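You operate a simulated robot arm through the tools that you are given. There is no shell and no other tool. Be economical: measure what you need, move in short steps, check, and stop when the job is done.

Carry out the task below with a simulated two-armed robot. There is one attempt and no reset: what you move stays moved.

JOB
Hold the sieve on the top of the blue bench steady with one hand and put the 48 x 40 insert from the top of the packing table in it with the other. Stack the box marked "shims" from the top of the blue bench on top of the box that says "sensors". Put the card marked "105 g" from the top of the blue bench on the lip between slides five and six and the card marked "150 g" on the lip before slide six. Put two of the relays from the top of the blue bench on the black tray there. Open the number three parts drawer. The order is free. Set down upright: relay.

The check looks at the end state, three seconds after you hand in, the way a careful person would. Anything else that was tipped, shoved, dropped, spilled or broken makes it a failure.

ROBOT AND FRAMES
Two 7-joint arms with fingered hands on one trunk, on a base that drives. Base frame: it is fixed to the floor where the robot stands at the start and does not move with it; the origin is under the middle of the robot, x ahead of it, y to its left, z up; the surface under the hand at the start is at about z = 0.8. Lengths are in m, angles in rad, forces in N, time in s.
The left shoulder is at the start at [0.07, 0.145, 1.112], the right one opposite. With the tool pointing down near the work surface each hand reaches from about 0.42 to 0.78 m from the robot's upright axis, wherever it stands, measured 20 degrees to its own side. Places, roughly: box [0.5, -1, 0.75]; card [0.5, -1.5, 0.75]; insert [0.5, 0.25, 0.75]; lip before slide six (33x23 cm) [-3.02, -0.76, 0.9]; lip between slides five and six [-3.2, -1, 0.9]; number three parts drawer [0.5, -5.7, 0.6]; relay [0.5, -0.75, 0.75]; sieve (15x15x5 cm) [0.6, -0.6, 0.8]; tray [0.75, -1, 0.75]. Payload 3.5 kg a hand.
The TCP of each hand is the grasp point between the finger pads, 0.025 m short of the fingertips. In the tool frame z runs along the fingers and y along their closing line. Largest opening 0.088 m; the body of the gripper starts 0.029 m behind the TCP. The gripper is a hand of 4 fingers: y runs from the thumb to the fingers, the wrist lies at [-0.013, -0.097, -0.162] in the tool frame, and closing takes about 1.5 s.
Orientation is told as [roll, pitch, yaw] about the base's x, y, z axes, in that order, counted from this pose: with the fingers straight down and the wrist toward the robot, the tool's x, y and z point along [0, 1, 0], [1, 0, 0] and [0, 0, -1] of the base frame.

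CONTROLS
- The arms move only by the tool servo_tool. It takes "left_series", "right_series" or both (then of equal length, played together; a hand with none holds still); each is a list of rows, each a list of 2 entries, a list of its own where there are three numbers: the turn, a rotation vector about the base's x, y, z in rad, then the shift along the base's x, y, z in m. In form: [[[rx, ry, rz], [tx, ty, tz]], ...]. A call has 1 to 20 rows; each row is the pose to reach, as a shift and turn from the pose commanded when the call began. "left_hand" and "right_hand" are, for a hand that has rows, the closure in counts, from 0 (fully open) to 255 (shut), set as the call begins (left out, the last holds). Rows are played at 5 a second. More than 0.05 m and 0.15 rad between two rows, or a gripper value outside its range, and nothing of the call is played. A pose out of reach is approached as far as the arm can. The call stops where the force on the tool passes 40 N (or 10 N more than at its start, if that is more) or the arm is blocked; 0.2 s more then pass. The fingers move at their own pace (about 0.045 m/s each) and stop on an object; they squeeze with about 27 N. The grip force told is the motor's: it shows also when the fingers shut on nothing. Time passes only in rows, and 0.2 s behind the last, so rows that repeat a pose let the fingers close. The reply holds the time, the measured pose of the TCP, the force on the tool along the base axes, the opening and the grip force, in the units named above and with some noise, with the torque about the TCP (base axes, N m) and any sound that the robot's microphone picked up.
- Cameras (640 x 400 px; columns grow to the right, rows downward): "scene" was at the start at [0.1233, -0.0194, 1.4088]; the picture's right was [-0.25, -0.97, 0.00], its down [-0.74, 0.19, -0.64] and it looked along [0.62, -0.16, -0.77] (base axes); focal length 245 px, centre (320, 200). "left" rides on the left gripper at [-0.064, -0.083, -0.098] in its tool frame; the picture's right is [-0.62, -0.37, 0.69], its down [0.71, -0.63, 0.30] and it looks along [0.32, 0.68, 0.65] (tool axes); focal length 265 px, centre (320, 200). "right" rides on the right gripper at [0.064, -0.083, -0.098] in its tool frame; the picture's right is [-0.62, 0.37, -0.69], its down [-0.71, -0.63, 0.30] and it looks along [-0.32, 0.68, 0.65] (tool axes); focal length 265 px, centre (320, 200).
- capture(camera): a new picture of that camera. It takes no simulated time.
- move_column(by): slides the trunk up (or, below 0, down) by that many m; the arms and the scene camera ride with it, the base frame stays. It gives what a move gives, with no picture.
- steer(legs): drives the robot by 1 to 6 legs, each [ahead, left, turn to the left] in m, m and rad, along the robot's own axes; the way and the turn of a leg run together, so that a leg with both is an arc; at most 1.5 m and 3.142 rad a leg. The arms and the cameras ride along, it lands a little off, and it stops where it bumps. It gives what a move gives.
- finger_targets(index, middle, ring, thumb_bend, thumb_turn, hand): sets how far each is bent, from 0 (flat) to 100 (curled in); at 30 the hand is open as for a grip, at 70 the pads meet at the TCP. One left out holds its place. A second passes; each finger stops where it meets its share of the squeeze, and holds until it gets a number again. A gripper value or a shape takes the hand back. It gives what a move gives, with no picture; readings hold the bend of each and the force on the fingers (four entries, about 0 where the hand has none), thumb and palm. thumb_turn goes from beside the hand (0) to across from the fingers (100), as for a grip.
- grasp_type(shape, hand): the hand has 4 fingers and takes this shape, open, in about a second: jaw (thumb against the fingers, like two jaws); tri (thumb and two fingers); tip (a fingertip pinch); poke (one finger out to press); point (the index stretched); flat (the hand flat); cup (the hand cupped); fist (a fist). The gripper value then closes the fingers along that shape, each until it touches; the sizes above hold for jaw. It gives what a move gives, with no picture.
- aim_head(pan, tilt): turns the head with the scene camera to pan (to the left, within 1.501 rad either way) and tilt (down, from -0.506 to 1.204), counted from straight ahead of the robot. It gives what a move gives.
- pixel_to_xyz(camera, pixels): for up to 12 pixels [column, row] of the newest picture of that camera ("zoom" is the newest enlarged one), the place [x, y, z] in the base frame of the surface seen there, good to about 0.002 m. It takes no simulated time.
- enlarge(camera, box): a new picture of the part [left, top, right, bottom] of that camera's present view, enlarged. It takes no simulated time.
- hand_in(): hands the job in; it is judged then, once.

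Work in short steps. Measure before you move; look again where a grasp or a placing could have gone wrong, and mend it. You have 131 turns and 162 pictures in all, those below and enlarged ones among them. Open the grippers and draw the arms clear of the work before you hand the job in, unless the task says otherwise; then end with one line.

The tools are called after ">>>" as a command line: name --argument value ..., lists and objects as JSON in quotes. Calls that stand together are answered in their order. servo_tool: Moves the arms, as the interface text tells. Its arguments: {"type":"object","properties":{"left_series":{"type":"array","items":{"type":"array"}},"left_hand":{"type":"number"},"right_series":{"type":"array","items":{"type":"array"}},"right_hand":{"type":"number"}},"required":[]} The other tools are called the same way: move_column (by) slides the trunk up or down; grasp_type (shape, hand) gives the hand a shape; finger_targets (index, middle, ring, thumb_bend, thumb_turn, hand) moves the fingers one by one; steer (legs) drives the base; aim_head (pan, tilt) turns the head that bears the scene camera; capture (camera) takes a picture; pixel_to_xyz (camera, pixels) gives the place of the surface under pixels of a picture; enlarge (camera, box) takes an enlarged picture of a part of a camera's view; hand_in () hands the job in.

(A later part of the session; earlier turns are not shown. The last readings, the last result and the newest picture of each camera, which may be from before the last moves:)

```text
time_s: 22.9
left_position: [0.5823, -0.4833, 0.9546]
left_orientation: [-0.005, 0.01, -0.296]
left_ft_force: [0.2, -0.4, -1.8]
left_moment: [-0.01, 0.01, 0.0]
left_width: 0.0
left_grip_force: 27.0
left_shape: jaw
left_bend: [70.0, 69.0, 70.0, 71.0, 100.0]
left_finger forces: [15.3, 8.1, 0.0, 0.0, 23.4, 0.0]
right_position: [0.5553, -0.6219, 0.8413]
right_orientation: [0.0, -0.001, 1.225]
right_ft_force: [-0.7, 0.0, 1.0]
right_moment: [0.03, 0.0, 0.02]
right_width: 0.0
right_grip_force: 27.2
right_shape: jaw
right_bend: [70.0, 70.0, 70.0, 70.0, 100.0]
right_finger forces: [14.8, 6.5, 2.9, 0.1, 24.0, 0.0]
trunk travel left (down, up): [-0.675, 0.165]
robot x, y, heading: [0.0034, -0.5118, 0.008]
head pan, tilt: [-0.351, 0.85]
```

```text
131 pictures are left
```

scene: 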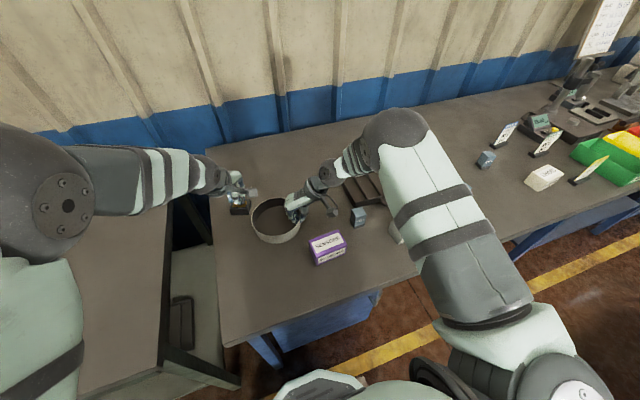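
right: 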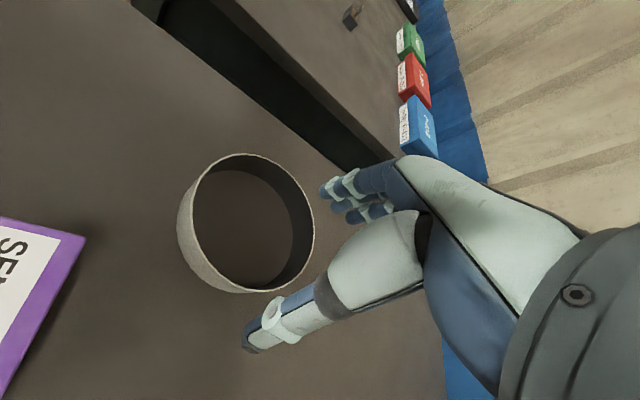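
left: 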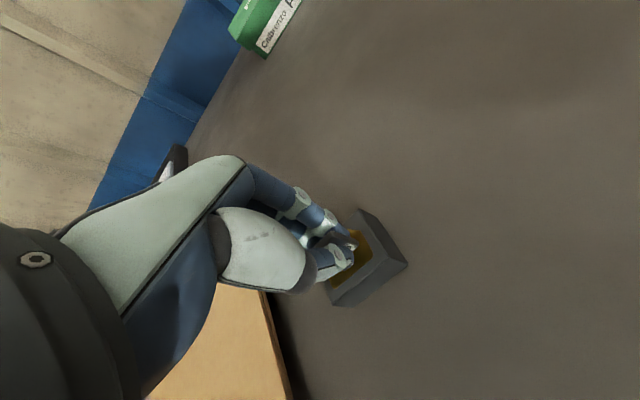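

The left hand is beside the sieve at (0.582,-0.483,0.955), no conflict seen. I move it above the ring's centre and partly down.

>>> servo_tool --left_series '[[[0, 0, 0], [0, -0.025, 0]], [[0, 0, 0], [0, -0.05, 0]], [[0, 0, 0], [0, -0.072, 0]], [[0, 0, 0], [0, -0.072, -0.03]], [[0, 0, 0], [0, -0.072, -0.06]], [[0, 0, 0], [0, -0.072, -0.06]]]'

>>> enlarge --camera "scene" --box '[210, 140, 370, 260]'

>>> enlarge --camera "left" --box '[240, 100, 560, 380]'

```text
time_s: 24.3
left_position: [0.5856, -0.5502, 0.8981]
left_orientation: [-0.019, 0.008, -0.274]
left_ft_force: [-0.5, 0.6, -1.2]
left_moment: [-0.03, -0.01, -0.02]
left_width: 0.0002
left_grip_force: 27.2
left_shape: jaw
left_bend: [70.0, 69.0, 70.0, 71.0, 100.0]
left_finger forces: [15.3, 8.2, 0.0, 0.1, 23.3, 0.0]
right_position: [0.5544, -0.6227, 0.8421]
right_orientation: [-0.001, 0.0, 1.226]
right_ft_force: [-0.3, -0.5, 0.7]
right_moment: [0.03, 0.03, 0.04]
right_width: 0.0
right_grip_force: 27.3
right_shape: jaw
right_bend: [70.0, 70.0, 70.0, 70.0, 100.0]
right_finger forces: [15.2, 6.3, 2.6, 0.1, 24.1, 0.0]
trunk travel left (down, up): [-0.675, 0.165]
robot x, y, heading: [0.0021, -0.5102, 0.005]
head pan, tilt: [-0.351, 0.85]
```

```text
3.33 times, centred on (290, 200) of scene
```

zoom: 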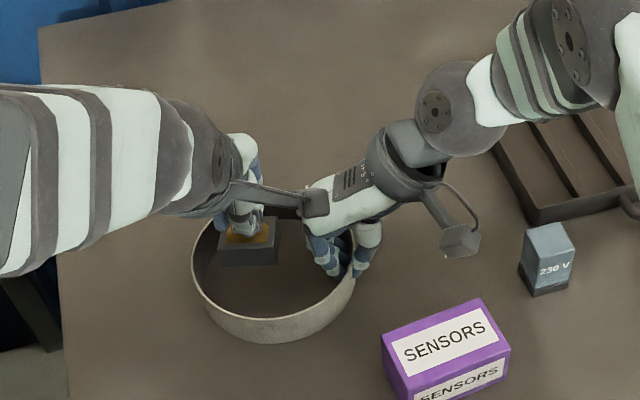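

```text
1.43 times, centred on (400, 240) of left
```

zoom: 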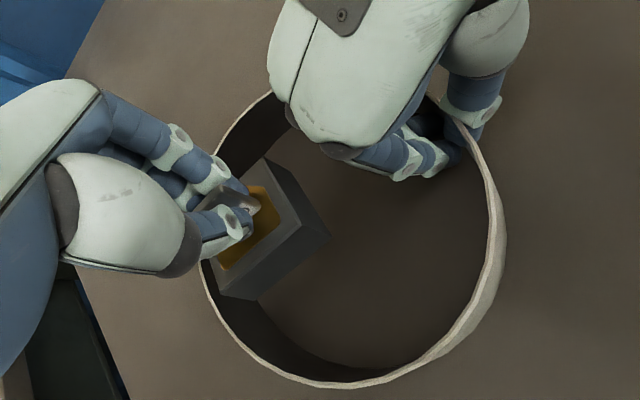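

The insert hovers over the ring's far-left part. I measure its corners and the ring from this view to verify clearance.

>>> pixel_to_xyz --camera "zoom" --pixels '[[222, 290], [257, 298], [322, 232], [265, 162], [300, 238], [205, 290], [350, 385], [490, 190], [250, 110], [420, 365], [258, 205]]'

```text
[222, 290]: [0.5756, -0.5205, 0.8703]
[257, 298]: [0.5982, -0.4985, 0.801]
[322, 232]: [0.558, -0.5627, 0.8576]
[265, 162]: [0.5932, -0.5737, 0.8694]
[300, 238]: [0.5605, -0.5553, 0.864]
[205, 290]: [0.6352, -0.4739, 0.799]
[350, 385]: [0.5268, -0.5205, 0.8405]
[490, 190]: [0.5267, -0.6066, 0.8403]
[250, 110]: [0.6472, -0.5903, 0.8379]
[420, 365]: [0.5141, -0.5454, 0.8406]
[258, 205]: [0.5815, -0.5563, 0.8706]
```

Corners lie well inside the ring (max 0.046 from centre). I lower by 0.041, then in small steps to contact.

>>> servo_tool --left_series '[[[0, 0, 0], [-0.002, -0.002, -0.015]], [[0, 0, 0], [-0.002, -0.002, -0.03]], [[0, 0, 0], [-0.002, -0.002, -0.037]], [[0, 0, 0], [-0.002, -0.002, -0.041]], [[0, 0, 0], [-0.002, -0.002, -0.041]]]'

>>> enlarge --camera "left" --box '[240, 100, 560, 380]'

>>> pixel_to_xyz --camera "zoom" --pixels '[[222, 290], [300, 238], [265, 165], [290, 230], [255, 280], [258, 205]]'

```text
time_s: 25.5
left_position: [0.58, -0.5579, 0.8555]
left_orientation: [-0.002, 0.009, -0.291]
left_ft_force: [-4.0, 2.8, 9.3]
left_moment: [-0.01, 0.01, 0.01]
left_width: 0.0004
left_grip_force: 26.9
left_shape: jaw
left_bend: [70.0, 69.0, 70.0, 71.0, 100.0]
left_finger forces: [15.4, 8.5, 0.0, 0.0, 27.6, 0.1]
right_position: [0.5547, -0.6231, 0.8418]
right_orientation: [0.002, 0.0, 1.226]
right_ft_force: [2.8, 0.8, -3.7]
right_moment: [0.01, -0.02, 0.02]
right_width: 0.0003
right_grip_force: 27.2
right_shape: jaw
right_bend: [70.0, 70.0, 70.0, 70.0, 100.0]
right_finger forces: [15.8, 6.3, 2.7, 0.0, 23.2, 0.1]
trunk travel left (down, up): [-0.675, 0.165]
robot x, y, heading: [0.0027, -0.5115, 0.004]
head pan, tilt: [-0.351, 0.85]
```

```text
1.43 times, centred on (400, 240) of left
```

zoom: 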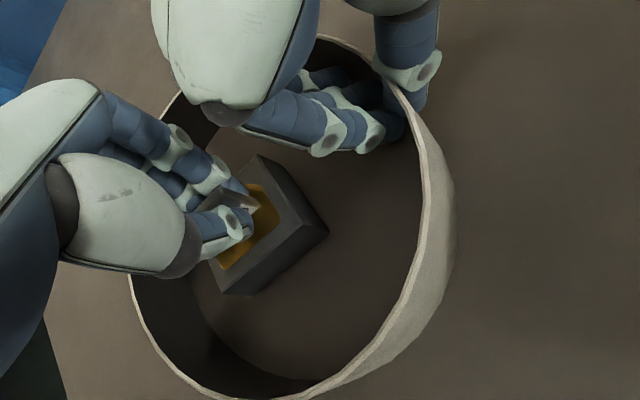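

```text
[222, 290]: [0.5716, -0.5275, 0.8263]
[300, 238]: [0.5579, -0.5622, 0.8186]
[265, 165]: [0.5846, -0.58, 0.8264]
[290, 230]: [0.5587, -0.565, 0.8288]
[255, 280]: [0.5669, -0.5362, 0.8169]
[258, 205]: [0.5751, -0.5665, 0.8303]
```

Contact: 9 N upward, insert on the sieve floor. I open the left fingers partly (no room for full opening) and check.

>>> servo_tool --left_series '[[[0, 0, 0], [0, 0, 0.001]], [[0, 0, 0], [0, 0, 0.001]], [[0, 0, 0], [0, 0, 0.001]], [[0, 0, 0], [0, 0, 0.001]], [[0, 0, 0], [0, 0, 0.001]]]' --left_hand 195

>>> enlarge --camera "left" --box '[240, 100, 560, 380]'

```text
time_s: 26.7
left_position: [0.5801, -0.5589, 0.8551]
left_orientation: [-0.006, 0.011, -0.293]
left_ft_force: [-0.3, -0.1, 0.5]
left_moment: [0.0, -0.02, 0.01]
left_width: 0.0207
left_grip_force: 0.0
left_shape: jaw
left_bend: [74.0, 57.0, 55.0, 74.0, 100.0]
left_finger forces: [0.0, 0.0, 0.0, 0.1, 0.1, 0.0]
right_position: [0.5543, -0.6225, 0.8423]
right_orientation: [-0.001, 0.0, 1.225]
right_ft_force: [-0.6, 0.7, 0.2]
right_moment: [0.02, 0.0, 0.07]
right_width: 0.0002
right_grip_force: 26.9
right_shape: jaw
right_bend: [70.0, 70.0, 70.0, 70.0, 100.0]
right_finger forces: [15.2, 6.2, 3.2, 0.1, 24.3, 0.0]
trunk travel left (down, up): [-0.675, 0.165]
robot x, y, heading: [0.0006, -0.51, 0.002]
head pan, tilt: [-0.351, 0.85]
```

```text
1.43 times, centred on (400, 240) of left
```

zoom: 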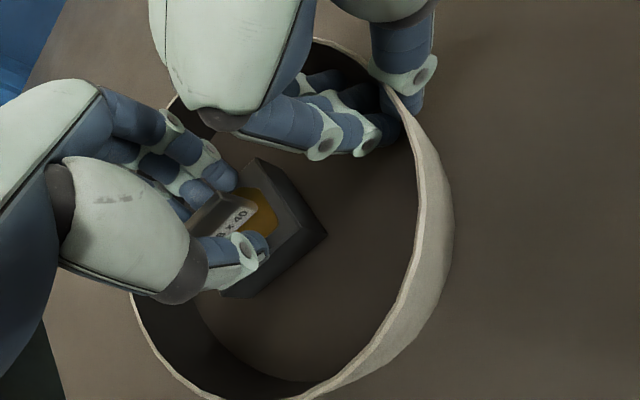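

Fingers are off the tab. I lift the left hand straight up and back to its side.

>>> servo_tool --left_series '[[[0, 0, 0], [0, 0, 0.03]], [[0, 0, 0], [0, 0, 0.06]], [[0, 0, 0], [0, 0, 0.1]], [[0, 0, 0], [0, 0.04, 0.11]], [[0, 0, 0], [0, 0.08, 0.12]], [[0, 0, 0], [-0.02, 0.12, 0.12]], [[0, 0, 0], [-0.04, 0.16, 0.14]]]'

>>> enlarge --camera "scene" --box '[210, 140, 370, 260]'

```text
time_s: 28.3
left_position: [0.5405, -0.3992, 0.9955]
left_orientation: [-0.006, 0.008, -0.296]
left_ft_force: [0.1, -0.4, 0.1]
left_moment: [0.01, 0.02, -0.01]
left_width: 0.0206
left_grip_force: 0.0
left_shape: jaw
left_bend: [74.0, 57.0, 55.0, 74.0, 100.0]
left_finger forces: [0.0, 0.0, 0.0, 0.0, 0.0, 0.0]
right_position: [0.5538, -0.6216, 0.8428]
right_orientation: [-0.001, 0.002, 1.227]
right_ft_force: [-0.2, 0.5, -0.5]
right_moment: [0.02, -0.01, 0.01]
right_width: 0.0
right_grip_force: 26.7
right_shape: jaw
right_bend: [70.0, 70.0, 70.0, 70.0, 100.0]
right_finger forces: [15.5, 6.0, 2.8, 0.0, 23.9, 0.1]
trunk travel left (down, up): [-0.675, 0.165]
robot x, y, heading: [-0.0015, -0.5133, 0.003]
head pan, tilt: [-0.351, 0.85]
```

```text
3.33 times, centred on (290, 200) of scene
```

zoom: 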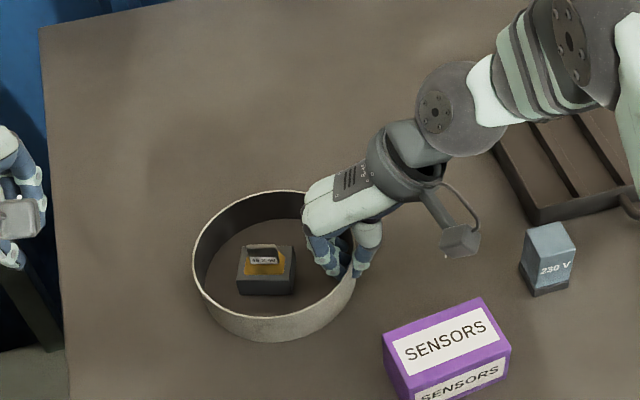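

The insert stands upright in the sieve. Still holding the rim, I gently slide it the 12 mm back to where it stood, then open partly.

>>> servo_tool --right_series '[[[0, 0, 0], [0, 0.003, 0]], [[0, 0, 0], [0, 0.006, 0]], [[0, 0, 0], [0, 0.009, 0]], [[0, 0, 0], [0, 0.012, 0]], [[0, 0, 0], [0, 0.012, 0]]]'

>>> servo_tool --right_series '[[[0, 0, 0], [0, 0, 0]], [[0, 0, 0], [0, 0, 0]], [[0, 0, 0], [0, 0, 0]], [[0, 0, 0], [0, 0, 0]], [[0, 0, 0], [0, 0, 0]], [[0, 0, 0], [0, 0, 0]]]' --right_hand 150

>>> enlarge --camera "scene" --box '[210, 140, 370, 260]'

```text
time_s: 29.5
left_position: [0.541, -0.4007, 0.9971]
left_orientation: [-0.003, 0.01, -0.296]
left_ft_force: [0.8, -0.6, -0.4]
left_moment: [0.02, 0.01, 0.01]
left_width: 0.0206
left_grip_force: 0.1
left_shape: jaw
left_bend: [74.0, 57.0, 55.0, 74.0, 100.0]
left_finger forces: [0.0, 0.0, 0.1, 0.0, 0.0, 0.0]
right_position: [0.555, -0.6094, 0.8415]
right_orientation: [0.001, -0.001, 1.225]
right_ft_force: [-0.1, -1.4, 1.7]
right_moment: [0.06, 0.02, 0.0]
right_width: 0.0
right_grip_force: 26.7
right_shape: jaw
right_bend: [70.0, 70.0, 70.0, 70.0, 100.0]
right_finger forces: [16.4, 5.3, 2.8, 0.0, 24.5, 0.0]
trunk travel left (down, up): [-0.675, 0.165]
robot x, y, heading: [-0.0014, -0.5104, 0.005]
head pan, tilt: [-0.351, 0.85]
```

```text
time_s: 30.9
left_position: [0.5421, -0.3996, 0.9967]
left_orientation: [-0.003, 0.01, -0.295]
left_ft_force: [-0.2, 0.3, -0.2]
left_moment: [0.0, -0.01, 0.02]
left_width: 0.0205
left_grip_force: 0.0
left_shape: jaw
left_bend: [74.0, 57.0, 55.0, 74.0, 100.0]
left_finger forces: [0.0, 0.0, 0.0, 0.0, 0.1, 0.0]
right_position: [0.5545, -0.6088, 0.8402]
right_orientation: [-0.002, 0.001, 1.225]
right_ft_force: [-0.4, 0.3, 0.5]
right_moment: [0.02, 0.02, 0.01]
right_width: 0.0359
right_grip_force: 0.1
right_shape: jaw
right_bend: [74.0, 48.0, 45.0, 72.0, 100.0]
right_finger forces: [0.0, 0.0, 0.1, 0.0, 0.0, 0.1]
trunk travel left (down, up): [-0.675, 0.165]
robot x, y, heading: [-0.0005, -0.5154, 0.005]
head pan, tilt: [-0.351, 0.85]
```

```text
3.33 times, centred on (290, 200) of scene
```

zoom: 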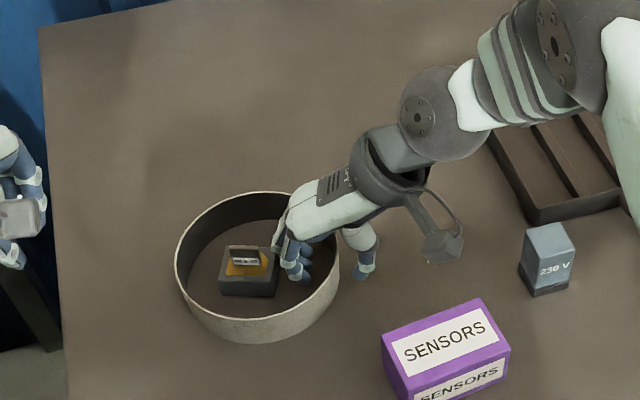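

Ring is back and free, fingers clear on both sides. I raise the right hand straight up and open it fully.

>>> servo_tool --right_series '[[[0, 0, 0], [0, 0, 0.03]], [[0, 0, 0], [0, 0, 0.06]], [[0, 0, 0], [0, 0, 0.1]], [[0, 0, 0], [0, 0, 0.14]], [[0, 0, 0], [0, 0, 0.18]], [[0, 0, 0], [-0.03, -0.03, 0.2]], [[0, 0, 0], [-0.05, -0.06, 0.22]]]'

>>> servo_tool --right_series '[[[0, 0, -0.13], [-0.02, -0.04, 0.02]], [[0, 0, -0.26], [-0.04, -0.08, 0.02]], [[0, 0, -0.39], [-0.06, -0.12, 0.02]], [[0, 0, -0.52], [-0.08, -0.16, 0.02]], [[0, 0, -0.65], [-0.1, -0.19, 0.02]], [[0, 0, -0.78], [-0.12, -0.22, 0.02]], [[0, 0, -0.91], [-0.13, -0.24, 0.02]], [[0, 0, -1.04], [-0.13, -0.25, 0.02]], [[0, 0, -1.17], [-0.13, -0.26, 0.02]], [[0, 0, -1.225], [-0.13, -0.26, 0.02]]]' --right_hand 0 --left_series '[[[0, 0, 0.1], [-0.02, 0.02, 0.02]], [[0, 0, 0.2], [-0.04, 0.04, 0.04]], [[0, 0, 0.29], [-0.06, 0.06, 0.06]], [[0, 0, 0.29], [-0.08, 0.08, 0.08]], [[0, 0, 0.29], [-0.1, 0.08, 0.08]], [[0, 0, 0.29], [-0.1, 0.08, 0.08]], [[0, 0, 0.29], [-0.1, 0.08, 0.08]], [[0, 0, 0.29], [-0.1, 0.08, 0.08]], [[0, 0, 0.29], [-0.1, 0.08, 0.08]], [[0, 0, 0.29], [-0.1, 0.08, 0.08]]]' --left_hand 0

>>> aim_head --pan -0.5 --tilt 0.8

>>> capture --camera "scene"

```text
time_s: 32.5
left_position: [0.5395, -0.401, 0.9961]
left_orientation: [-0.002, 0.01, -0.295]
left_ft_force: [0.1, -1.2, 0.4]
left_moment: [-0.03, 0.01, 0.01]
left_width: 0.0204
left_grip_force: 0.1
left_shape: jaw
left_bend: [74.0, 57.0, 55.0, 74.0, 100.0]
left_finger forces: [0.0, 0.0, 0.0, 0.0, 0.0, 0.0]
right_position: [0.5032, -0.6722, 1.0609]
right_orientation: [0.0, -0.001, 1.227]
right_ft_force: [-0.3, -0.4, 0.8]
right_moment: [0.01, 0.01, 0.02]
right_width: 0.0357
right_grip_force: 0.1
right_shape: jaw
right_bend: [74.0, 48.0, 45.0, 72.0, 100.0]
right_finger forces: [0.1, 0.0, 0.0, 0.0, 0.1, 0.1]
trunk travel left (down, up): [-0.675, 0.165]
robot x, y, heading: [-0.0023, -0.5076, 0.003]
head pan, tilt: [-0.351, 0.85]
```

```text
time_s: 34.7
left_position: [0.4404, -0.318, 1.0774]
left_orientation: [-0.004, 0.011, -0.003]
left_ft_force: [0.0, 0.5, 0.1]
left_moment: [-0.04, 0.03, 0.02]
left_width: 0.0878
left_grip_force: 0.1
left_shape: jaw
left_bend: [30.0, 30.0, 30.0, 30.0, 98.0]
left_finger forces: [0.0, 0.1, 0.0, 0.0, 0.0, 0.0]
right_position: [0.3745, -0.9263, 1.0806]
right_orientation: [-0.001, 0.0, -0.002]
right_ft_force: [-0.6, 0.5, -0.2]
right_moment: [0.03, 0.01, -0.01]
right_width: 0.0874
right_grip_force: 0.1
right_shape: jaw
right_bend: [30.0, 30.0, 30.0, 30.0, 98.0]
right_finger forces: [0.0, 0.1, 0.1, 0.0, 0.0, 0.1]
trunk travel left (down, up): [-0.675, 0.165]
robot x, y, heading: [-0.0007, -0.5098, 0.004]
head pan, tilt: [-0.351, 0.85]
```

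```text
time_s: 35.4
left_position: [0.4387, -0.3183, 1.0772]
left_orientation: [-0.004, 0.012, -0.005]
left_ft_force: [-0.7, 0.4, 0.3]
left_moment: [0.03, -0.01, 0.0]
left_width: 0.0876
left_grip_force: 0.1
left_shape: jaw
left_bend: [30.0, 30.0, 30.0, 30.0, 98.0]
left_finger forces: [0.0, 0.0, 0.0, 0.1, 0.0, 0.0]
right_position: [0.3759, -0.9283, 1.0798]
right_orientation: [0.0, 0.001, 0.001]
right_ft_force: [0.1, 0.0, 0.5]
right_moment: [0.01, 0.01, -0.02]
right_width: 0.0877
right_grip_force: 0.1
right_shape: jaw
right_bend: [30.0, 30.0, 30.0, 30.0, 98.0]
right_finger forces: [0.1, 0.0, 0.0, 0.0, 0.1, 0.0]
trunk travel left (down, up): [-0.675, 0.165]
robot x, y, heading: [0.0024, -0.5086, 0.006]
head pan, tilt: [-0.499, 0.799]
```

```text
124 pictures are left
```

scene: 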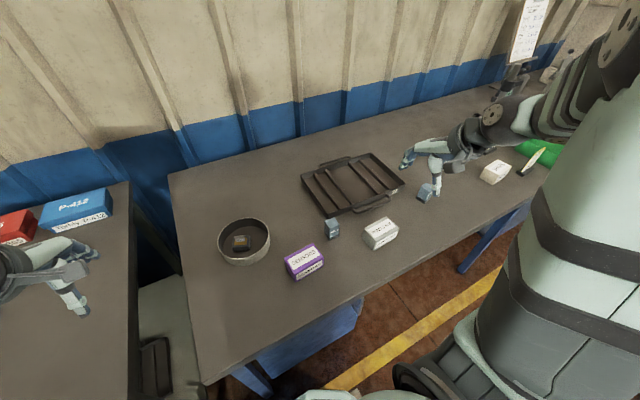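

Sieve job is done. I drive 0.45 m further right to see the rest of the blue bench.

>>> steer --legs '[[0, -0.45, 0]]'

>>> aim_head --pan -0.3 --tilt 0.75

>>> capture --camera "scene"

>>> capture --camera "right"

```text
time_s: 38.1
left_position: [0.4421, -0.7702, 1.0789]
left_orientation: [-0.002, 0.011, -0.003]
left_ft_force: [0.1, -0.2, 0.6]
left_moment: [0.02, -0.01, 0.03]
left_width: 0.0876
left_grip_force: 0.0
left_shape: jaw
left_bend: [30.0, 30.0, 30.0, 30.0, 98.0]
left_finger forces: [0.0, 0.1, 0.0, 0.0, 0.0, 0.0]
right_position: [0.3788, -1.3801, 1.0806]
right_orientation: [-0.002, 0.0, 0.003]
right_ft_force: [-1.5, 0.0, -0.3]
right_moment: [0.0, -0.01, -0.01]
right_width: 0.0878
right_grip_force: 0.1
right_shape: jaw
right_bend: [30.0, 30.0, 30.0, 30.0, 98.0]
right_finger forces: [0.0, 0.0, 0.0, 0.1, 0.0, 0.0]
trunk travel left (down, up): [-0.675, 0.165]
robot x, y, heading: [0.0006, -0.9616, 0.001]
head pan, tilt: [-0.499, 0.799]
```

```text
time_s: 38.9
left_position: [0.4414, -0.7703, 1.0771]
left_orientation: [-0.005, 0.011, -0.001]
left_ft_force: [-0.4, 0.0, 0.9]
left_moment: [0.0, 0.01, 0.0]
left_width: 0.0876
left_grip_force: 0.1
left_shape: jaw
left_bend: [30.0, 30.0, 30.0, 30.0, 98.0]
left_finger forces: [0.0, 0.1, 0.1, 0.1, 0.0, 0.0]
right_position: [0.3791, -1.3817, 1.0809]
right_orientation: [0.0, 0.0, 0.003]
right_ft_force: [-0.2, -0.4, 0.4]
right_moment: [-0.01, -0.02, -0.04]
right_width: 0.0875
right_grip_force: 0.0
right_shape: jaw
right_bend: [30.0, 30.0, 30.0, 30.0, 98.0]
right_finger forces: [0.1, 0.1, 0.0, 0.0, 0.0, 0.1]
trunk travel left (down, up): [-0.675, 0.165]
robot x, y, heading: [0.0021, -0.9643, 0.005]
head pan, tilt: [-0.3, 0.75]
```

```text
123 pictures are left
```

scene: 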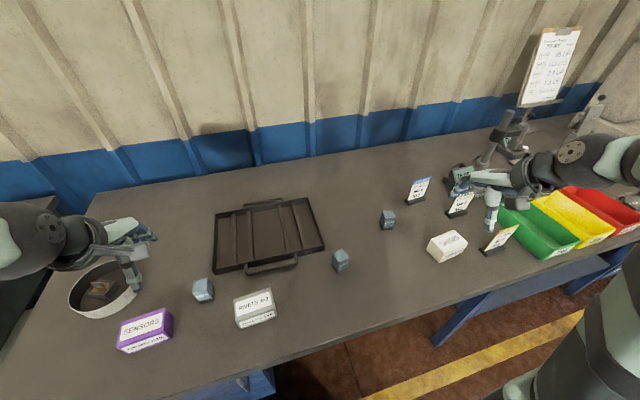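

```text
122 pictures are left
```

right: 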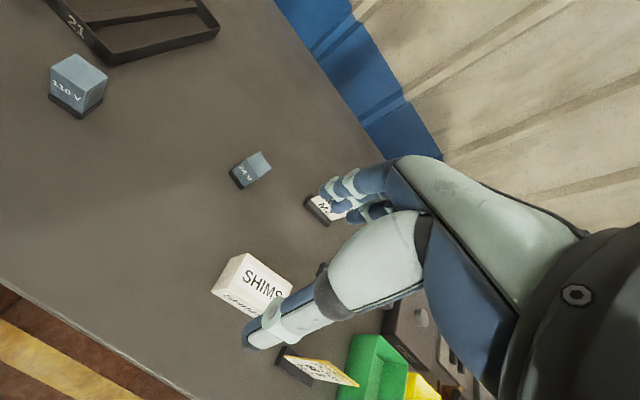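

Shims box at (446,245), three relays at (202,290), (341,260), (387,219), tray at (268,235), cards at (418,190), (460,204), (500,240). I enlarge for detail.

>>> enlarge --camera "scene" --box '[370, 160, 530, 270]'

>>> pixel_to_xyz --camera "zoom" --pixels '[[237, 330], [300, 380], [390, 320], [300, 280], [310, 320], [65, 215], [190, 125], [375, 165], [520, 300]]'

>>> enlarge --camera "scene" --box '[180, 180, 420, 340]'

>>> pixel_to_xyz --camera "zoom" --pixels '[[60, 275], [60, 310], [430, 205], [430, 235], [553, 93], [553, 120], [100, 95], [370, 55], [100, 250], [390, 180], [240, 150], [145, 150]]'

```text
3.64 times, centred on (450, 215) of scene
```

zoom: 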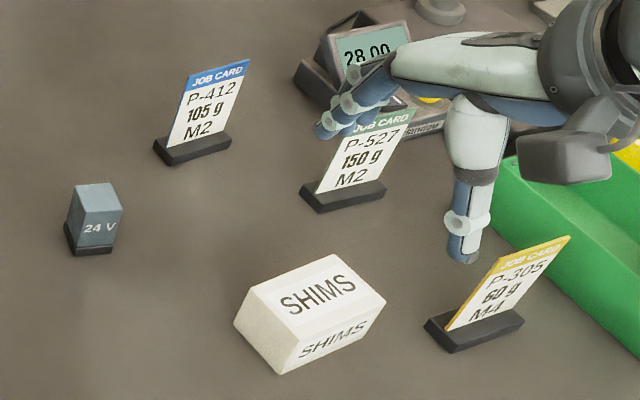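

```text
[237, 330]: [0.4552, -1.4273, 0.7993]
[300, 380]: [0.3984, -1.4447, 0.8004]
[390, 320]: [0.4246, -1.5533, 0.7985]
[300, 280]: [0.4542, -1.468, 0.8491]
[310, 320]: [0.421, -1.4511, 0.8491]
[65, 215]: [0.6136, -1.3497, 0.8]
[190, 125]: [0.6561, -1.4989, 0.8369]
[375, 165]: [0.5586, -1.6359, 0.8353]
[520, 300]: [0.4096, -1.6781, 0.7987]
```

```text
2.50 times, centred on (300, 260) of scene
```

zoom: 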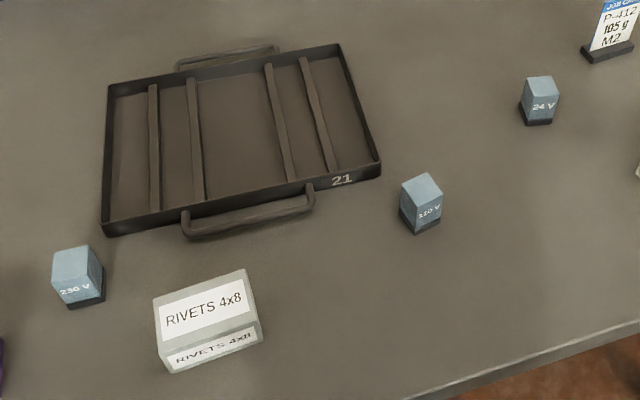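

```text
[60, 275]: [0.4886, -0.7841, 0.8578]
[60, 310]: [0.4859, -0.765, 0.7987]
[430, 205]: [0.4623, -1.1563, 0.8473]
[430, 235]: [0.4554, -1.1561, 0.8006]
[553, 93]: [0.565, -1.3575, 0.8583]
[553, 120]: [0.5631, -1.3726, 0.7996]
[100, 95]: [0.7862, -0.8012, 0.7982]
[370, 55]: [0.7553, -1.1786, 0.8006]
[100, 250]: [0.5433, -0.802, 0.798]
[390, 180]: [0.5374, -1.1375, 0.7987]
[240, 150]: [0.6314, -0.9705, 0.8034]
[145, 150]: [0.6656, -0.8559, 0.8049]
```

Cards: "105 g" blue at (0.656,-1.50), "150 g" green at (0.56,-1.63). I enlarge the tray and the two nearest relays for exact placing.

>>> enlarge --camera "scene" --box '[205, 185, 335, 280]'

>>> pixel_to_xyz --camera "zoom" --pixels '[[110, 200], [145, 200], [160, 200], [225, 200], [240, 200], [275, 200], [385, 200], [450, 200], [500, 200], [340, 100], [300, 280], [320, 200]]'

>>> enlarge --camera "scene" --box '[320, 240, 364, 276]'

>>> pixel_to_xyz --camera "zoom" --pixels '[[200, 105], [300, 60], [420, 150], [310, 200], [410, 250], [300, 340], [190, 240], [310, 130]]'

>>> enlarge --camera "scene" --box '[180, 270, 224, 306]'

>>> pixel_to_xyz --camera "zoom" --pixels '[[200, 160], [320, 130], [420, 200], [300, 230], [250, 170], [280, 170], [440, 320], [290, 370], [350, 170], [200, 250]]'

```text
4.21 times, centred on (270, 232) of scene
```

zoom: 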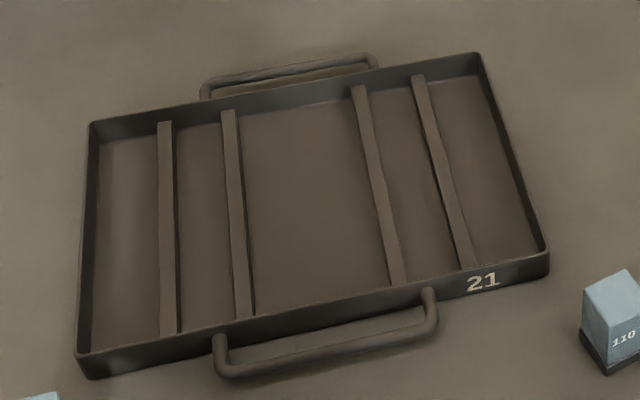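

```text
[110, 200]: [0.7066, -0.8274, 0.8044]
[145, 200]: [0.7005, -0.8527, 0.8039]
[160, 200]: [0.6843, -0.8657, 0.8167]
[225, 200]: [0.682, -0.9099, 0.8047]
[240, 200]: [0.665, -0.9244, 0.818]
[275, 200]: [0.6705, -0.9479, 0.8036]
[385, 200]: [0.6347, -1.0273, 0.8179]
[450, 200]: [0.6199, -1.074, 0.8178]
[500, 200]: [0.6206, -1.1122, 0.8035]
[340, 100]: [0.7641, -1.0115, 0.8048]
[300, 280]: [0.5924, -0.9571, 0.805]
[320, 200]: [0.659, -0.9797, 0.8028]
```

```text
11.11 times, centred on (342, 258) of scene
```

zoom: 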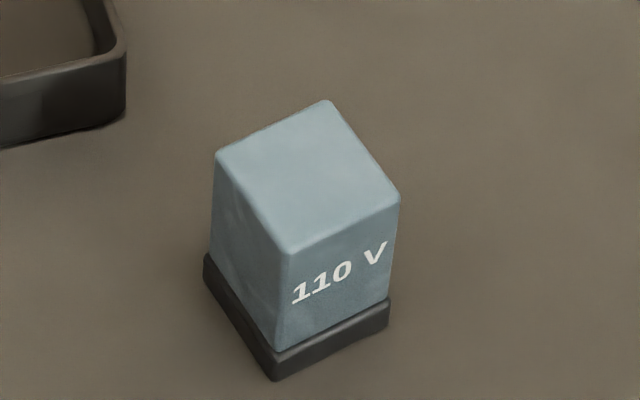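

```text
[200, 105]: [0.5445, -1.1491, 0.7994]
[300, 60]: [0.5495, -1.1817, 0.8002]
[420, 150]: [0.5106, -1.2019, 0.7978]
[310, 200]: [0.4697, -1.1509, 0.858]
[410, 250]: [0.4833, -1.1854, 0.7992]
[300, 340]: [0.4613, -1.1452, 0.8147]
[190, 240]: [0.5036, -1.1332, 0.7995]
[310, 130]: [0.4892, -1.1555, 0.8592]
```

```text
11.11 times, centred on (202, 288) of scene
```

zoom: 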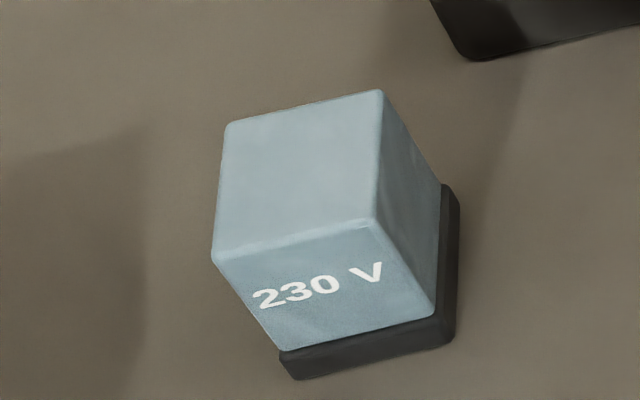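

```text
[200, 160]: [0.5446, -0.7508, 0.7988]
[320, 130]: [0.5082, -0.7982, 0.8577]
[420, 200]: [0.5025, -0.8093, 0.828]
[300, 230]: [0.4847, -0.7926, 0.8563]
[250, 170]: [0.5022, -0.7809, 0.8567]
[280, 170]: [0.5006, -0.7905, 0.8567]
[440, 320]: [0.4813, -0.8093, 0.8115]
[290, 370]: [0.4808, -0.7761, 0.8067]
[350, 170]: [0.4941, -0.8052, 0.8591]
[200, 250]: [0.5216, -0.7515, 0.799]
```

I query the top corners of the 230 V relay, then re-enlarge the 110 V relay for its corners.

>>> pixel_to_xyz --camera "zoom" --pixels '[[232, 132], [375, 98], [368, 214], [219, 250]]'

>>> enlarge --camera "scene" --box '[320, 240, 364, 276]'

>>> pixel_to_xyz --camera "zoom" --pixels '[[325, 107], [222, 155], [290, 246], [393, 196]]'

```text
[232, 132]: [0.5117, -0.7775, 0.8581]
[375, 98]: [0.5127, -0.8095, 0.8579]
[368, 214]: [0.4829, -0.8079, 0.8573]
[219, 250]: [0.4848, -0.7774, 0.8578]
```

```text
11.11 times, centred on (342, 258) of scene
```

zoom: 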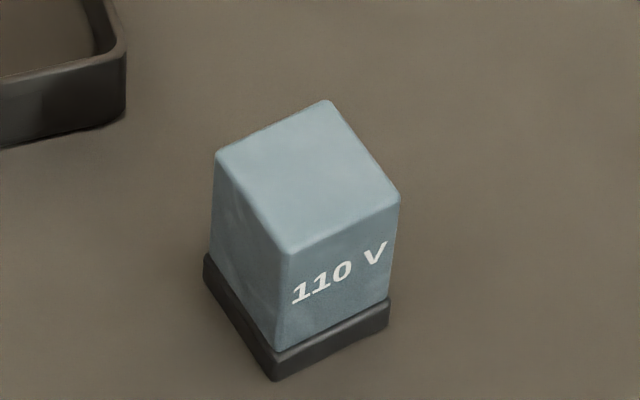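

```text
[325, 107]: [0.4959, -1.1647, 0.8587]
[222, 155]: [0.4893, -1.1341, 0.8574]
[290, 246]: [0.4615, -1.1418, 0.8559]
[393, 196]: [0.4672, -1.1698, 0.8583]
```

230 V relay: centre (0.498,-0.793), yaw ≈0. 110 V relay: centre (0.4785,-1.1526), yaw ≈0.24. I bring both hands above them, to z≈0.94.

>>> servo_tool --left_series '[[[0, -0.005, 0], [0.02, -0.01, 0]], [[0, -0.011, 0], [0.04, -0.02, 0]], [[0, -0.011, 0], [0.057, -0.023, 0]], [[0, -0.011, 0], [0.057, -0.023, -0.04]], [[0, -0.011, 0], [0.057, -0.023, -0.08]], [[0, -0.011, 0], [0.057, -0.023, -0.12]], [[0, -0.011, 0], [0.057, -0.023, -0.137]], [[0, -0.011, 0], [0.057, -0.023, -0.137]], [[0, -0.011, 0], [0.057, -0.023, -0.137]]]' --right_series '[[[0, 0, 0.08], [0.02, 0.045, 0]], [[0, 0, 0.16], [0.04, 0.09, 0]], [[0, 0, 0.24], [0.06, 0.135, 0]], [[0, 0, 0.24], [0.08, 0.18, 0]], [[0, 0, 0.24], [0.0995, 0.222, 0]], [[0, 0, 0.24], [0.0995, 0.229, -0.04]], [[0, 0, 0.24], [0.0995, 0.229, -0.08]], [[0, 0, 0.24], [0.0995, 0.229, -0.12]], [[0, 0, 0.24], [0.0995, 0.229, -0.141]]]'

>>> capture --camera "scene"

>>> capture --camera "left"

>>> capture --camera "right"

```text
time_s: 40.9
left_position: [0.4985, -0.7946, 0.9398]
left_orientation: [-0.004, 0.0, -0.002]
left_ft_force: [0.0, 0.5, -0.3]
left_moment: [0.0, -0.01, -0.03]
left_width: 0.0877
left_grip_force: 0.2
left_shape: jaw
left_bend: [30.0, 30.0, 30.0, 30.0, 98.0]
left_finger forces: [0.1, 0.0, 0.0, 0.0, 0.1, 0.0]
right_position: [0.478, -1.1508, 0.9391]
right_orientation: [0.001, 0.0, 0.245]
right_ft_force: [-0.9, -0.1, 0.0]
right_moment: [-0.01, 0.0, 0.0]
right_width: 0.0876
right_grip_force: 0.1
right_shape: jaw
right_bend: [30.0, 30.0, 30.0, 30.0, 98.0]
right_finger forces: [0.0, 0.1, 0.1, 0.0, 0.0, 0.1]
trunk travel left (down, up): [-0.675, 0.165]
robot x, y, heading: [0.0042, -0.9623, 0.007]
head pan, tilt: [-0.3, 0.75]
```

```text
115 pictures are left
```

scene: 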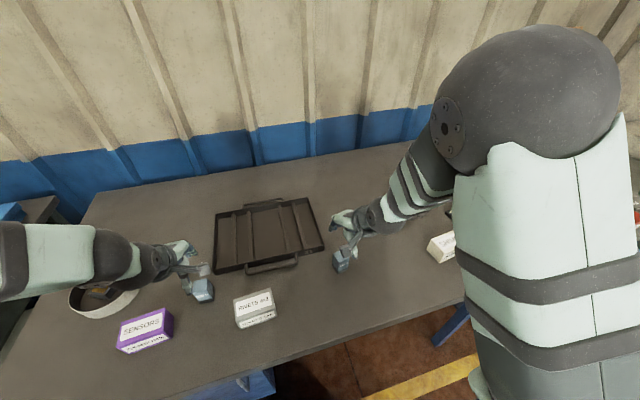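

```text
114 pictures are left
```

left: 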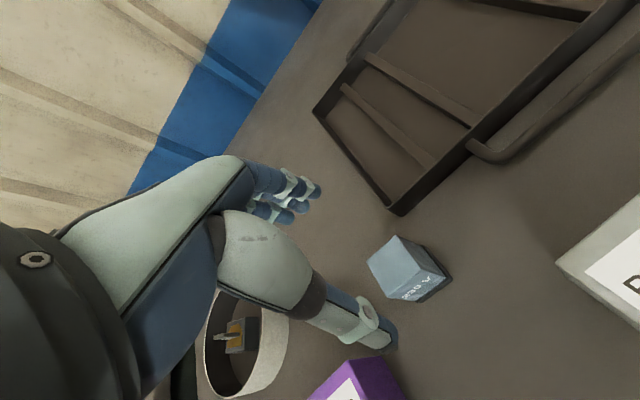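

```text
113 pictures are left
```

right: 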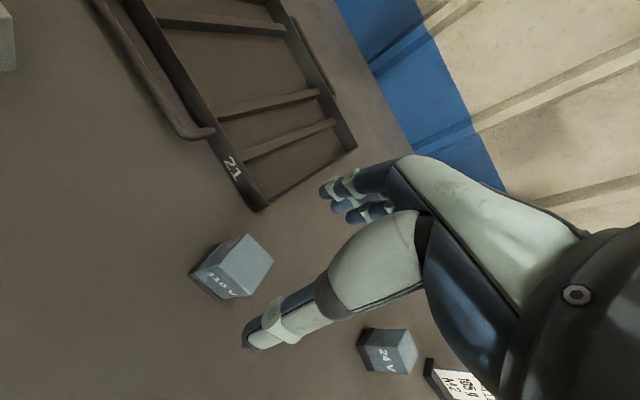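

I check relay tops and the sensors box corner nearest the left thumb from the hand cameras.

>>> pixel_to_xyz --camera "left" --pixels '[[398, 240], [428, 268], [370, 268], [400, 296], [350, 362], [380, 362], [400, 385], [380, 335], [275, 210]]'

>>> pixel_to_xyz --camera "right" --pixels '[[247, 236], [270, 262], [245, 293], [218, 265], [375, 332], [265, 340]]'

```text
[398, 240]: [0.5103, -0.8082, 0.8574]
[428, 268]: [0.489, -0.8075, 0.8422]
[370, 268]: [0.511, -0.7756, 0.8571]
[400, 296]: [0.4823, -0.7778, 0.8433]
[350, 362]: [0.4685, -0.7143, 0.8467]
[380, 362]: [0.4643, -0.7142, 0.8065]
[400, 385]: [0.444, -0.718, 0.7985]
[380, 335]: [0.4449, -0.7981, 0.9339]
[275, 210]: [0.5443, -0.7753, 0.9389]
```

```text
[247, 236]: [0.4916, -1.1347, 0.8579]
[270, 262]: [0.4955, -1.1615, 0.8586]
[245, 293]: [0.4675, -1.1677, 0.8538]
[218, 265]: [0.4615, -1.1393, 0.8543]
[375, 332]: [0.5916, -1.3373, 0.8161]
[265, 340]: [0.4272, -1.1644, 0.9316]
```

Sensors box's nearest corner is (0.469,-0.714), clear of both finger lines. I descend both hands to z≈0.841 and close.

>>> servo_tool --left_series '[[[0, 0, 0], [-0.001, 0.001, -0.03]], [[0, 0, 0], [-0.001, 0.001, -0.06]], [[0, 0, 0], [-0.001, 0.001, -0.085]], [[0, 0, 0], [-0.001, 0.001, -0.099]], [[0, 0, 0], [-0.001, 0.001, -0.099]]]' --right_series '[[[0, 0, 0], [0.001, -0.001, -0.03]], [[0, 0, 0], [0.001, -0.001, -0.06]], [[0, 0, 0], [0.001, -0.001, -0.085]], [[0, 0, 0], [0.001, -0.001, -0.098]], [[0, 0, 0], [0.001, -0.001, -0.098]]]'

>>> servo_tool --left_series '[[[0, 0, 0], [0, 0, 0]], [[0, 0, 0], [0, 0, 0]], [[0, 0, 0], [0, 0, 0]], [[0, 0, 0], [0, 0, 0]], [[0, 0, 0], [0, 0, 0]], [[0, 0, 0], [0, 0, 0]], [[0, 0, 0], [0, 0, 0]]]' --right_series '[[[0, 0, 0], [0, 0, 0]], [[0, 0, 0], [0, 0, 0]], [[0, 0, 0], [0, 0, 0]], [[0, 0, 0], [0, 0, 0]], [[0, 0, 0], [0, 0, 0]], [[0, 0, 0], [0, 0, 0]], [[0, 0, 0], [0, 0, 0]]]' --left_hand 255 --right_hand 255

>>> capture --camera "left"

>>> capture --camera "right"

```text
time_s: 42.1
left_position: [0.4968, -0.7927, 0.8417]
left_orientation: [-0.006, -0.002, -0.002]
left_ft_force: [-0.1, 0.0, -0.8]
left_moment: [-0.01, -0.03, 0.01]
left_width: 0.0879
left_grip_force: 0.1
left_shape: jaw
left_bend: [30.0, 30.0, 30.0, 30.0, 98.0]
left_finger forces: [0.1, 0.2, 0.0, 0.0, 0.0, 0.0]
right_position: [0.4788, -1.1513, 0.8403]
right_orientation: [-0.002, 0.002, 0.242]
right_ft_force: [-0.1, 0.0, 0.1]
right_moment: [-0.01, 0.03, -0.01]
right_width: 0.0879
right_grip_force: 0.0
right_shape: jaw
right_bend: [30.0, 30.0, 30.0, 30.0, 98.0]
right_finger forces: [0.0, 0.0, 0.0, 0.0, 0.0, 0.1]
trunk travel left (down, up): [-0.675, 0.165]
robot x, y, heading: [0.0025, -0.9667, 0.002]
head pan, tilt: [-0.3, 0.75]
```

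```text
time_s: 43.7
left_position: [0.4976, -0.7921, 0.8421]
left_orientation: [-0.003, 0.0, -0.003]
left_ft_force: [-0.5, 0.1, -1.5]
left_moment: [-0.02, 0.04, 0.0]
left_width: 0.0288
left_grip_force: 26.8
left_shape: jaw
left_bend: [74.0, 52.0, 58.0, 74.0, 100.0]
left_finger forces: [15.1, 8.2, 0.0, 0.0, 23.4, 0.1]
right_position: [0.4802, -1.1522, 0.8396]
right_orientation: [0.0, -0.001, 0.243]
right_ft_force: [-1.0, 0.6, -0.3]
right_moment: [0.04, 0.01, -0.01]
right_width: 0.0288
right_grip_force: 27.1
right_shape: jaw
right_bend: [74.0, 52.0, 57.0, 74.0, 100.0]
right_finger forces: [15.0, 8.2, 0.4, 0.1, 23.5, 0.1]
trunk travel left (down, up): [-0.675, 0.165]
robot x, y, heading: [0.0029, -0.9636, 0.009]
head pan, tilt: [-0.3, 0.75]
```

```text
112 pictures are left
```

left: 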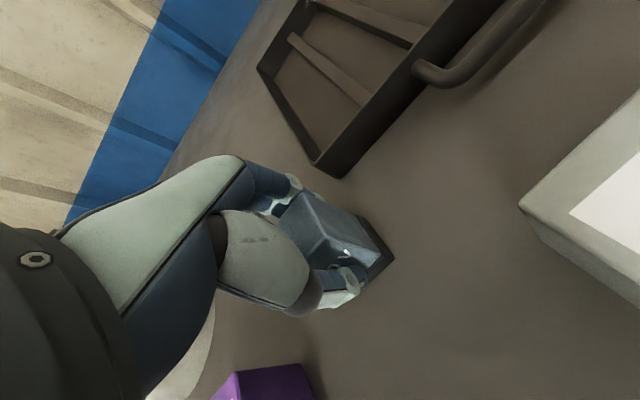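

```text
111 pictures are left
```

right: 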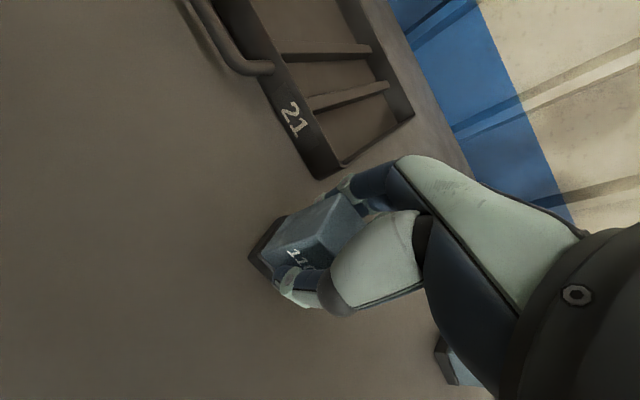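

Both relays are gripped (width 0.029). I lift both and carry the left one (230 V) over the tray's central bay at (0.705,-0.955).

>>> servo_tool --left_series '[[[0, 0, 0], [0, 0, 0.03]], [[0, 0, 0], [0, 0, 0.065]], [[0, 0, 0], [0, 0, 0.1]], [[0, 0, 0], [0.035, -0.028, 0.1]], [[0, 0, 0], [0.07, -0.056, 0.1]], [[0, 0, 0], [0.105, -0.084, 0.1]], [[0, 0, 0], [0.14, -0.112, 0.1]], [[0, 0, 0], [0.175, -0.14, 0.1]], [[0, 0, 0], [0.207, -0.163, 0.1]], [[0, 0, 0], [0.207, -0.163, 0.07]], [[0, 0, 0], [0.207, -0.163, 0.04]], [[0, 0, 0], [0.207, -0.163, 0.04]]]' --right_series '[[[0, 0, 0], [0, 0, 0.03]], [[0, 0, 0], [0, 0, 0.065]], [[0, 0, 0], [0, 0, 0.1]], [[0, 0, 0], [0, 0, 0.1]], [[0, 0, 0], [0, 0, 0.1]], [[0, 0, 0], [0, 0, 0.1]], [[0, 0, 0], [0, 0, 0.1]], [[0, 0, 0], [0, 0, 0.1]], [[0, 0, 0], [0, 0, 0.1]], [[0, 0, 0], [0, 0, 0.1]], [[0, 0, 0], [0, 0, 0.1]], [[0, 0, 0], [0, 0, 0.1]]]'

>>> capture --camera "left"

>>> capture --camera "scene"

```text
time_s: 46.3
left_position: [0.7043, -0.956, 0.8795]
left_orientation: [-0.004, 0.0, -0.003]
left_ft_force: [0.3, -0.2, -1.4]
left_moment: [0.01, 0.0, 0.02]
left_width: 0.0287
left_grip_force: 27.0
left_shape: jaw
left_bend: [74.0, 52.0, 58.0, 75.0, 100.0]
left_finger forces: [15.1, 8.1, 0.1, 0.0, 23.2, 0.1]
right_position: [0.4789, -1.1531, 0.9428]
right_orientation: [-0.001, 0.001, 0.241]
right_ft_force: [-0.4, 0.9, -1.3]
right_moment: [0.03, 0.02, 0.0]
right_width: 0.0286
right_grip_force: 27.0
right_shape: jaw
right_bend: [74.0, 52.0, 57.0, 74.0, 100.0]
right_finger forces: [14.9, 8.3, 0.4, 0.1, 23.6, 0.0]
trunk travel left (down, up): [-0.675, 0.165]
robot x, y, heading: [0.0031, -0.9623, 0.007]
head pan, tilt: [-0.3, 0.75]
```

```text
110 pictures are left
```

left: 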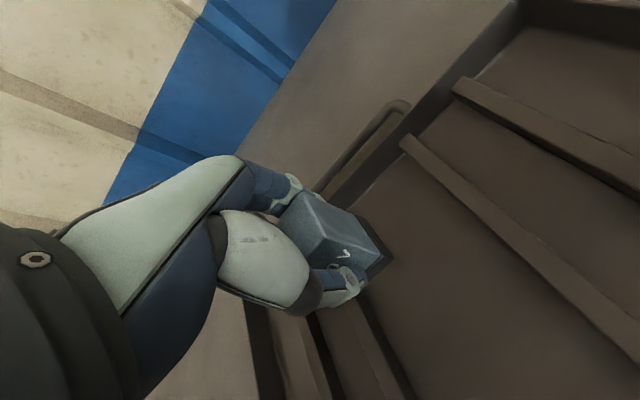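

```text
109 pictures are left
```

scene: 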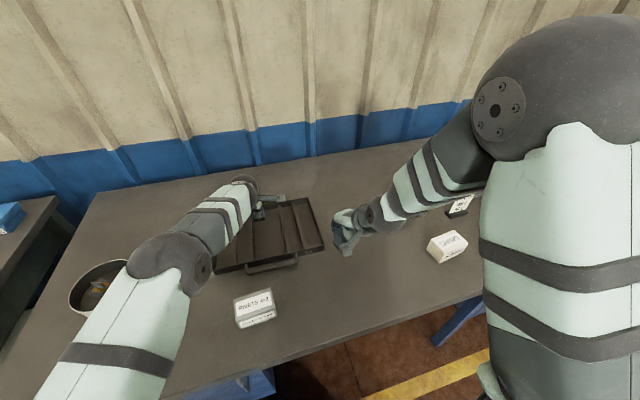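

I verify rib and far wall positions around the landing spot.

>>> pixel_to_xyz --camera "left" --pixels '[[355, 340], [385, 370], [375, 320], [420, 155], [500, 235], [395, 170], [420, 250], [350, 190], [390, 380]]'

```text
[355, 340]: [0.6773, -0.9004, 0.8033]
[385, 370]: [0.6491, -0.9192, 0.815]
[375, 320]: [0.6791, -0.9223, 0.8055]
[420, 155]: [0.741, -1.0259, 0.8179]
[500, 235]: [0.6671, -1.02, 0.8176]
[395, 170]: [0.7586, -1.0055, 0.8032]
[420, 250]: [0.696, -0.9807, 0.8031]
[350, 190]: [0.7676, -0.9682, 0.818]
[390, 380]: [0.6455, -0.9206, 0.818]
```

Bay spans y -0.925…-1.019, floor 0.803, far wall x 0.768. I lower the 230 V relay by 0.034.

>>> servo_tool --left_series '[[[0, 0, 0], [0, 0, -0.015]], [[0, 0, 0], [0, 0, -0.027]], [[0, 0, 0], [0, 0, -0.032]], [[0, 0, 0], [0, 0, -0.0355]], [[0, 0, 0], [0, 0, -0.0355]]]'

>>> capture --camera "left"

```text
time_s: 47.5
left_position: [0.7035, -0.9545, 0.8454]
left_orientation: [-0.003, -0.001, -0.001]
left_ft_force: [-0.9, 0.8, 0.8]
left_moment: [0.03, -0.03, -0.03]
left_width: 0.0288
left_grip_force: 27.2
left_shape: jaw
left_bend: [74.0, 52.0, 58.0, 75.0, 100.0]
left_finger forces: [15.0, 8.3, 0.1, 0.1, 23.5, 0.0]
right_position: [0.4795, -1.1519, 0.9408]
right_orientation: [0.0, 0.001, 0.243]
right_ft_force: [-0.7, -0.7, -0.4]
right_moment: [-0.02, 0.01, 0.02]
right_width: 0.0287
right_grip_force: 26.6
right_shape: jaw
right_bend: [74.0, 52.0, 57.0, 74.0, 100.0]
right_finger forces: [14.9, 8.3, 0.4, 0.0, 23.5, 0.0]
trunk travel left (down, up): [-0.675, 0.165]
robot x, y, heading: [0.0027, -0.9643, 0.004]
head pan, tilt: [-0.3, 0.75]
```

```text
108 pictures are left
```

left: 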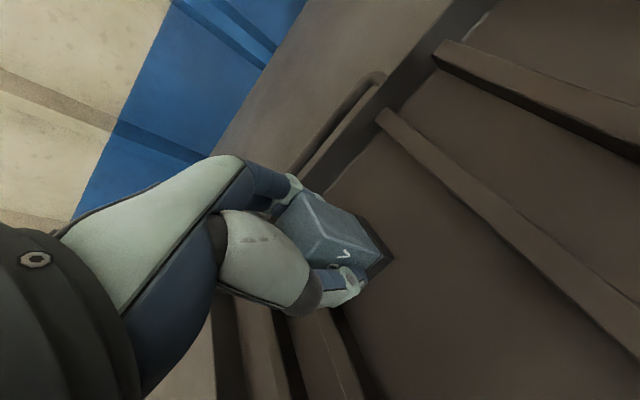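

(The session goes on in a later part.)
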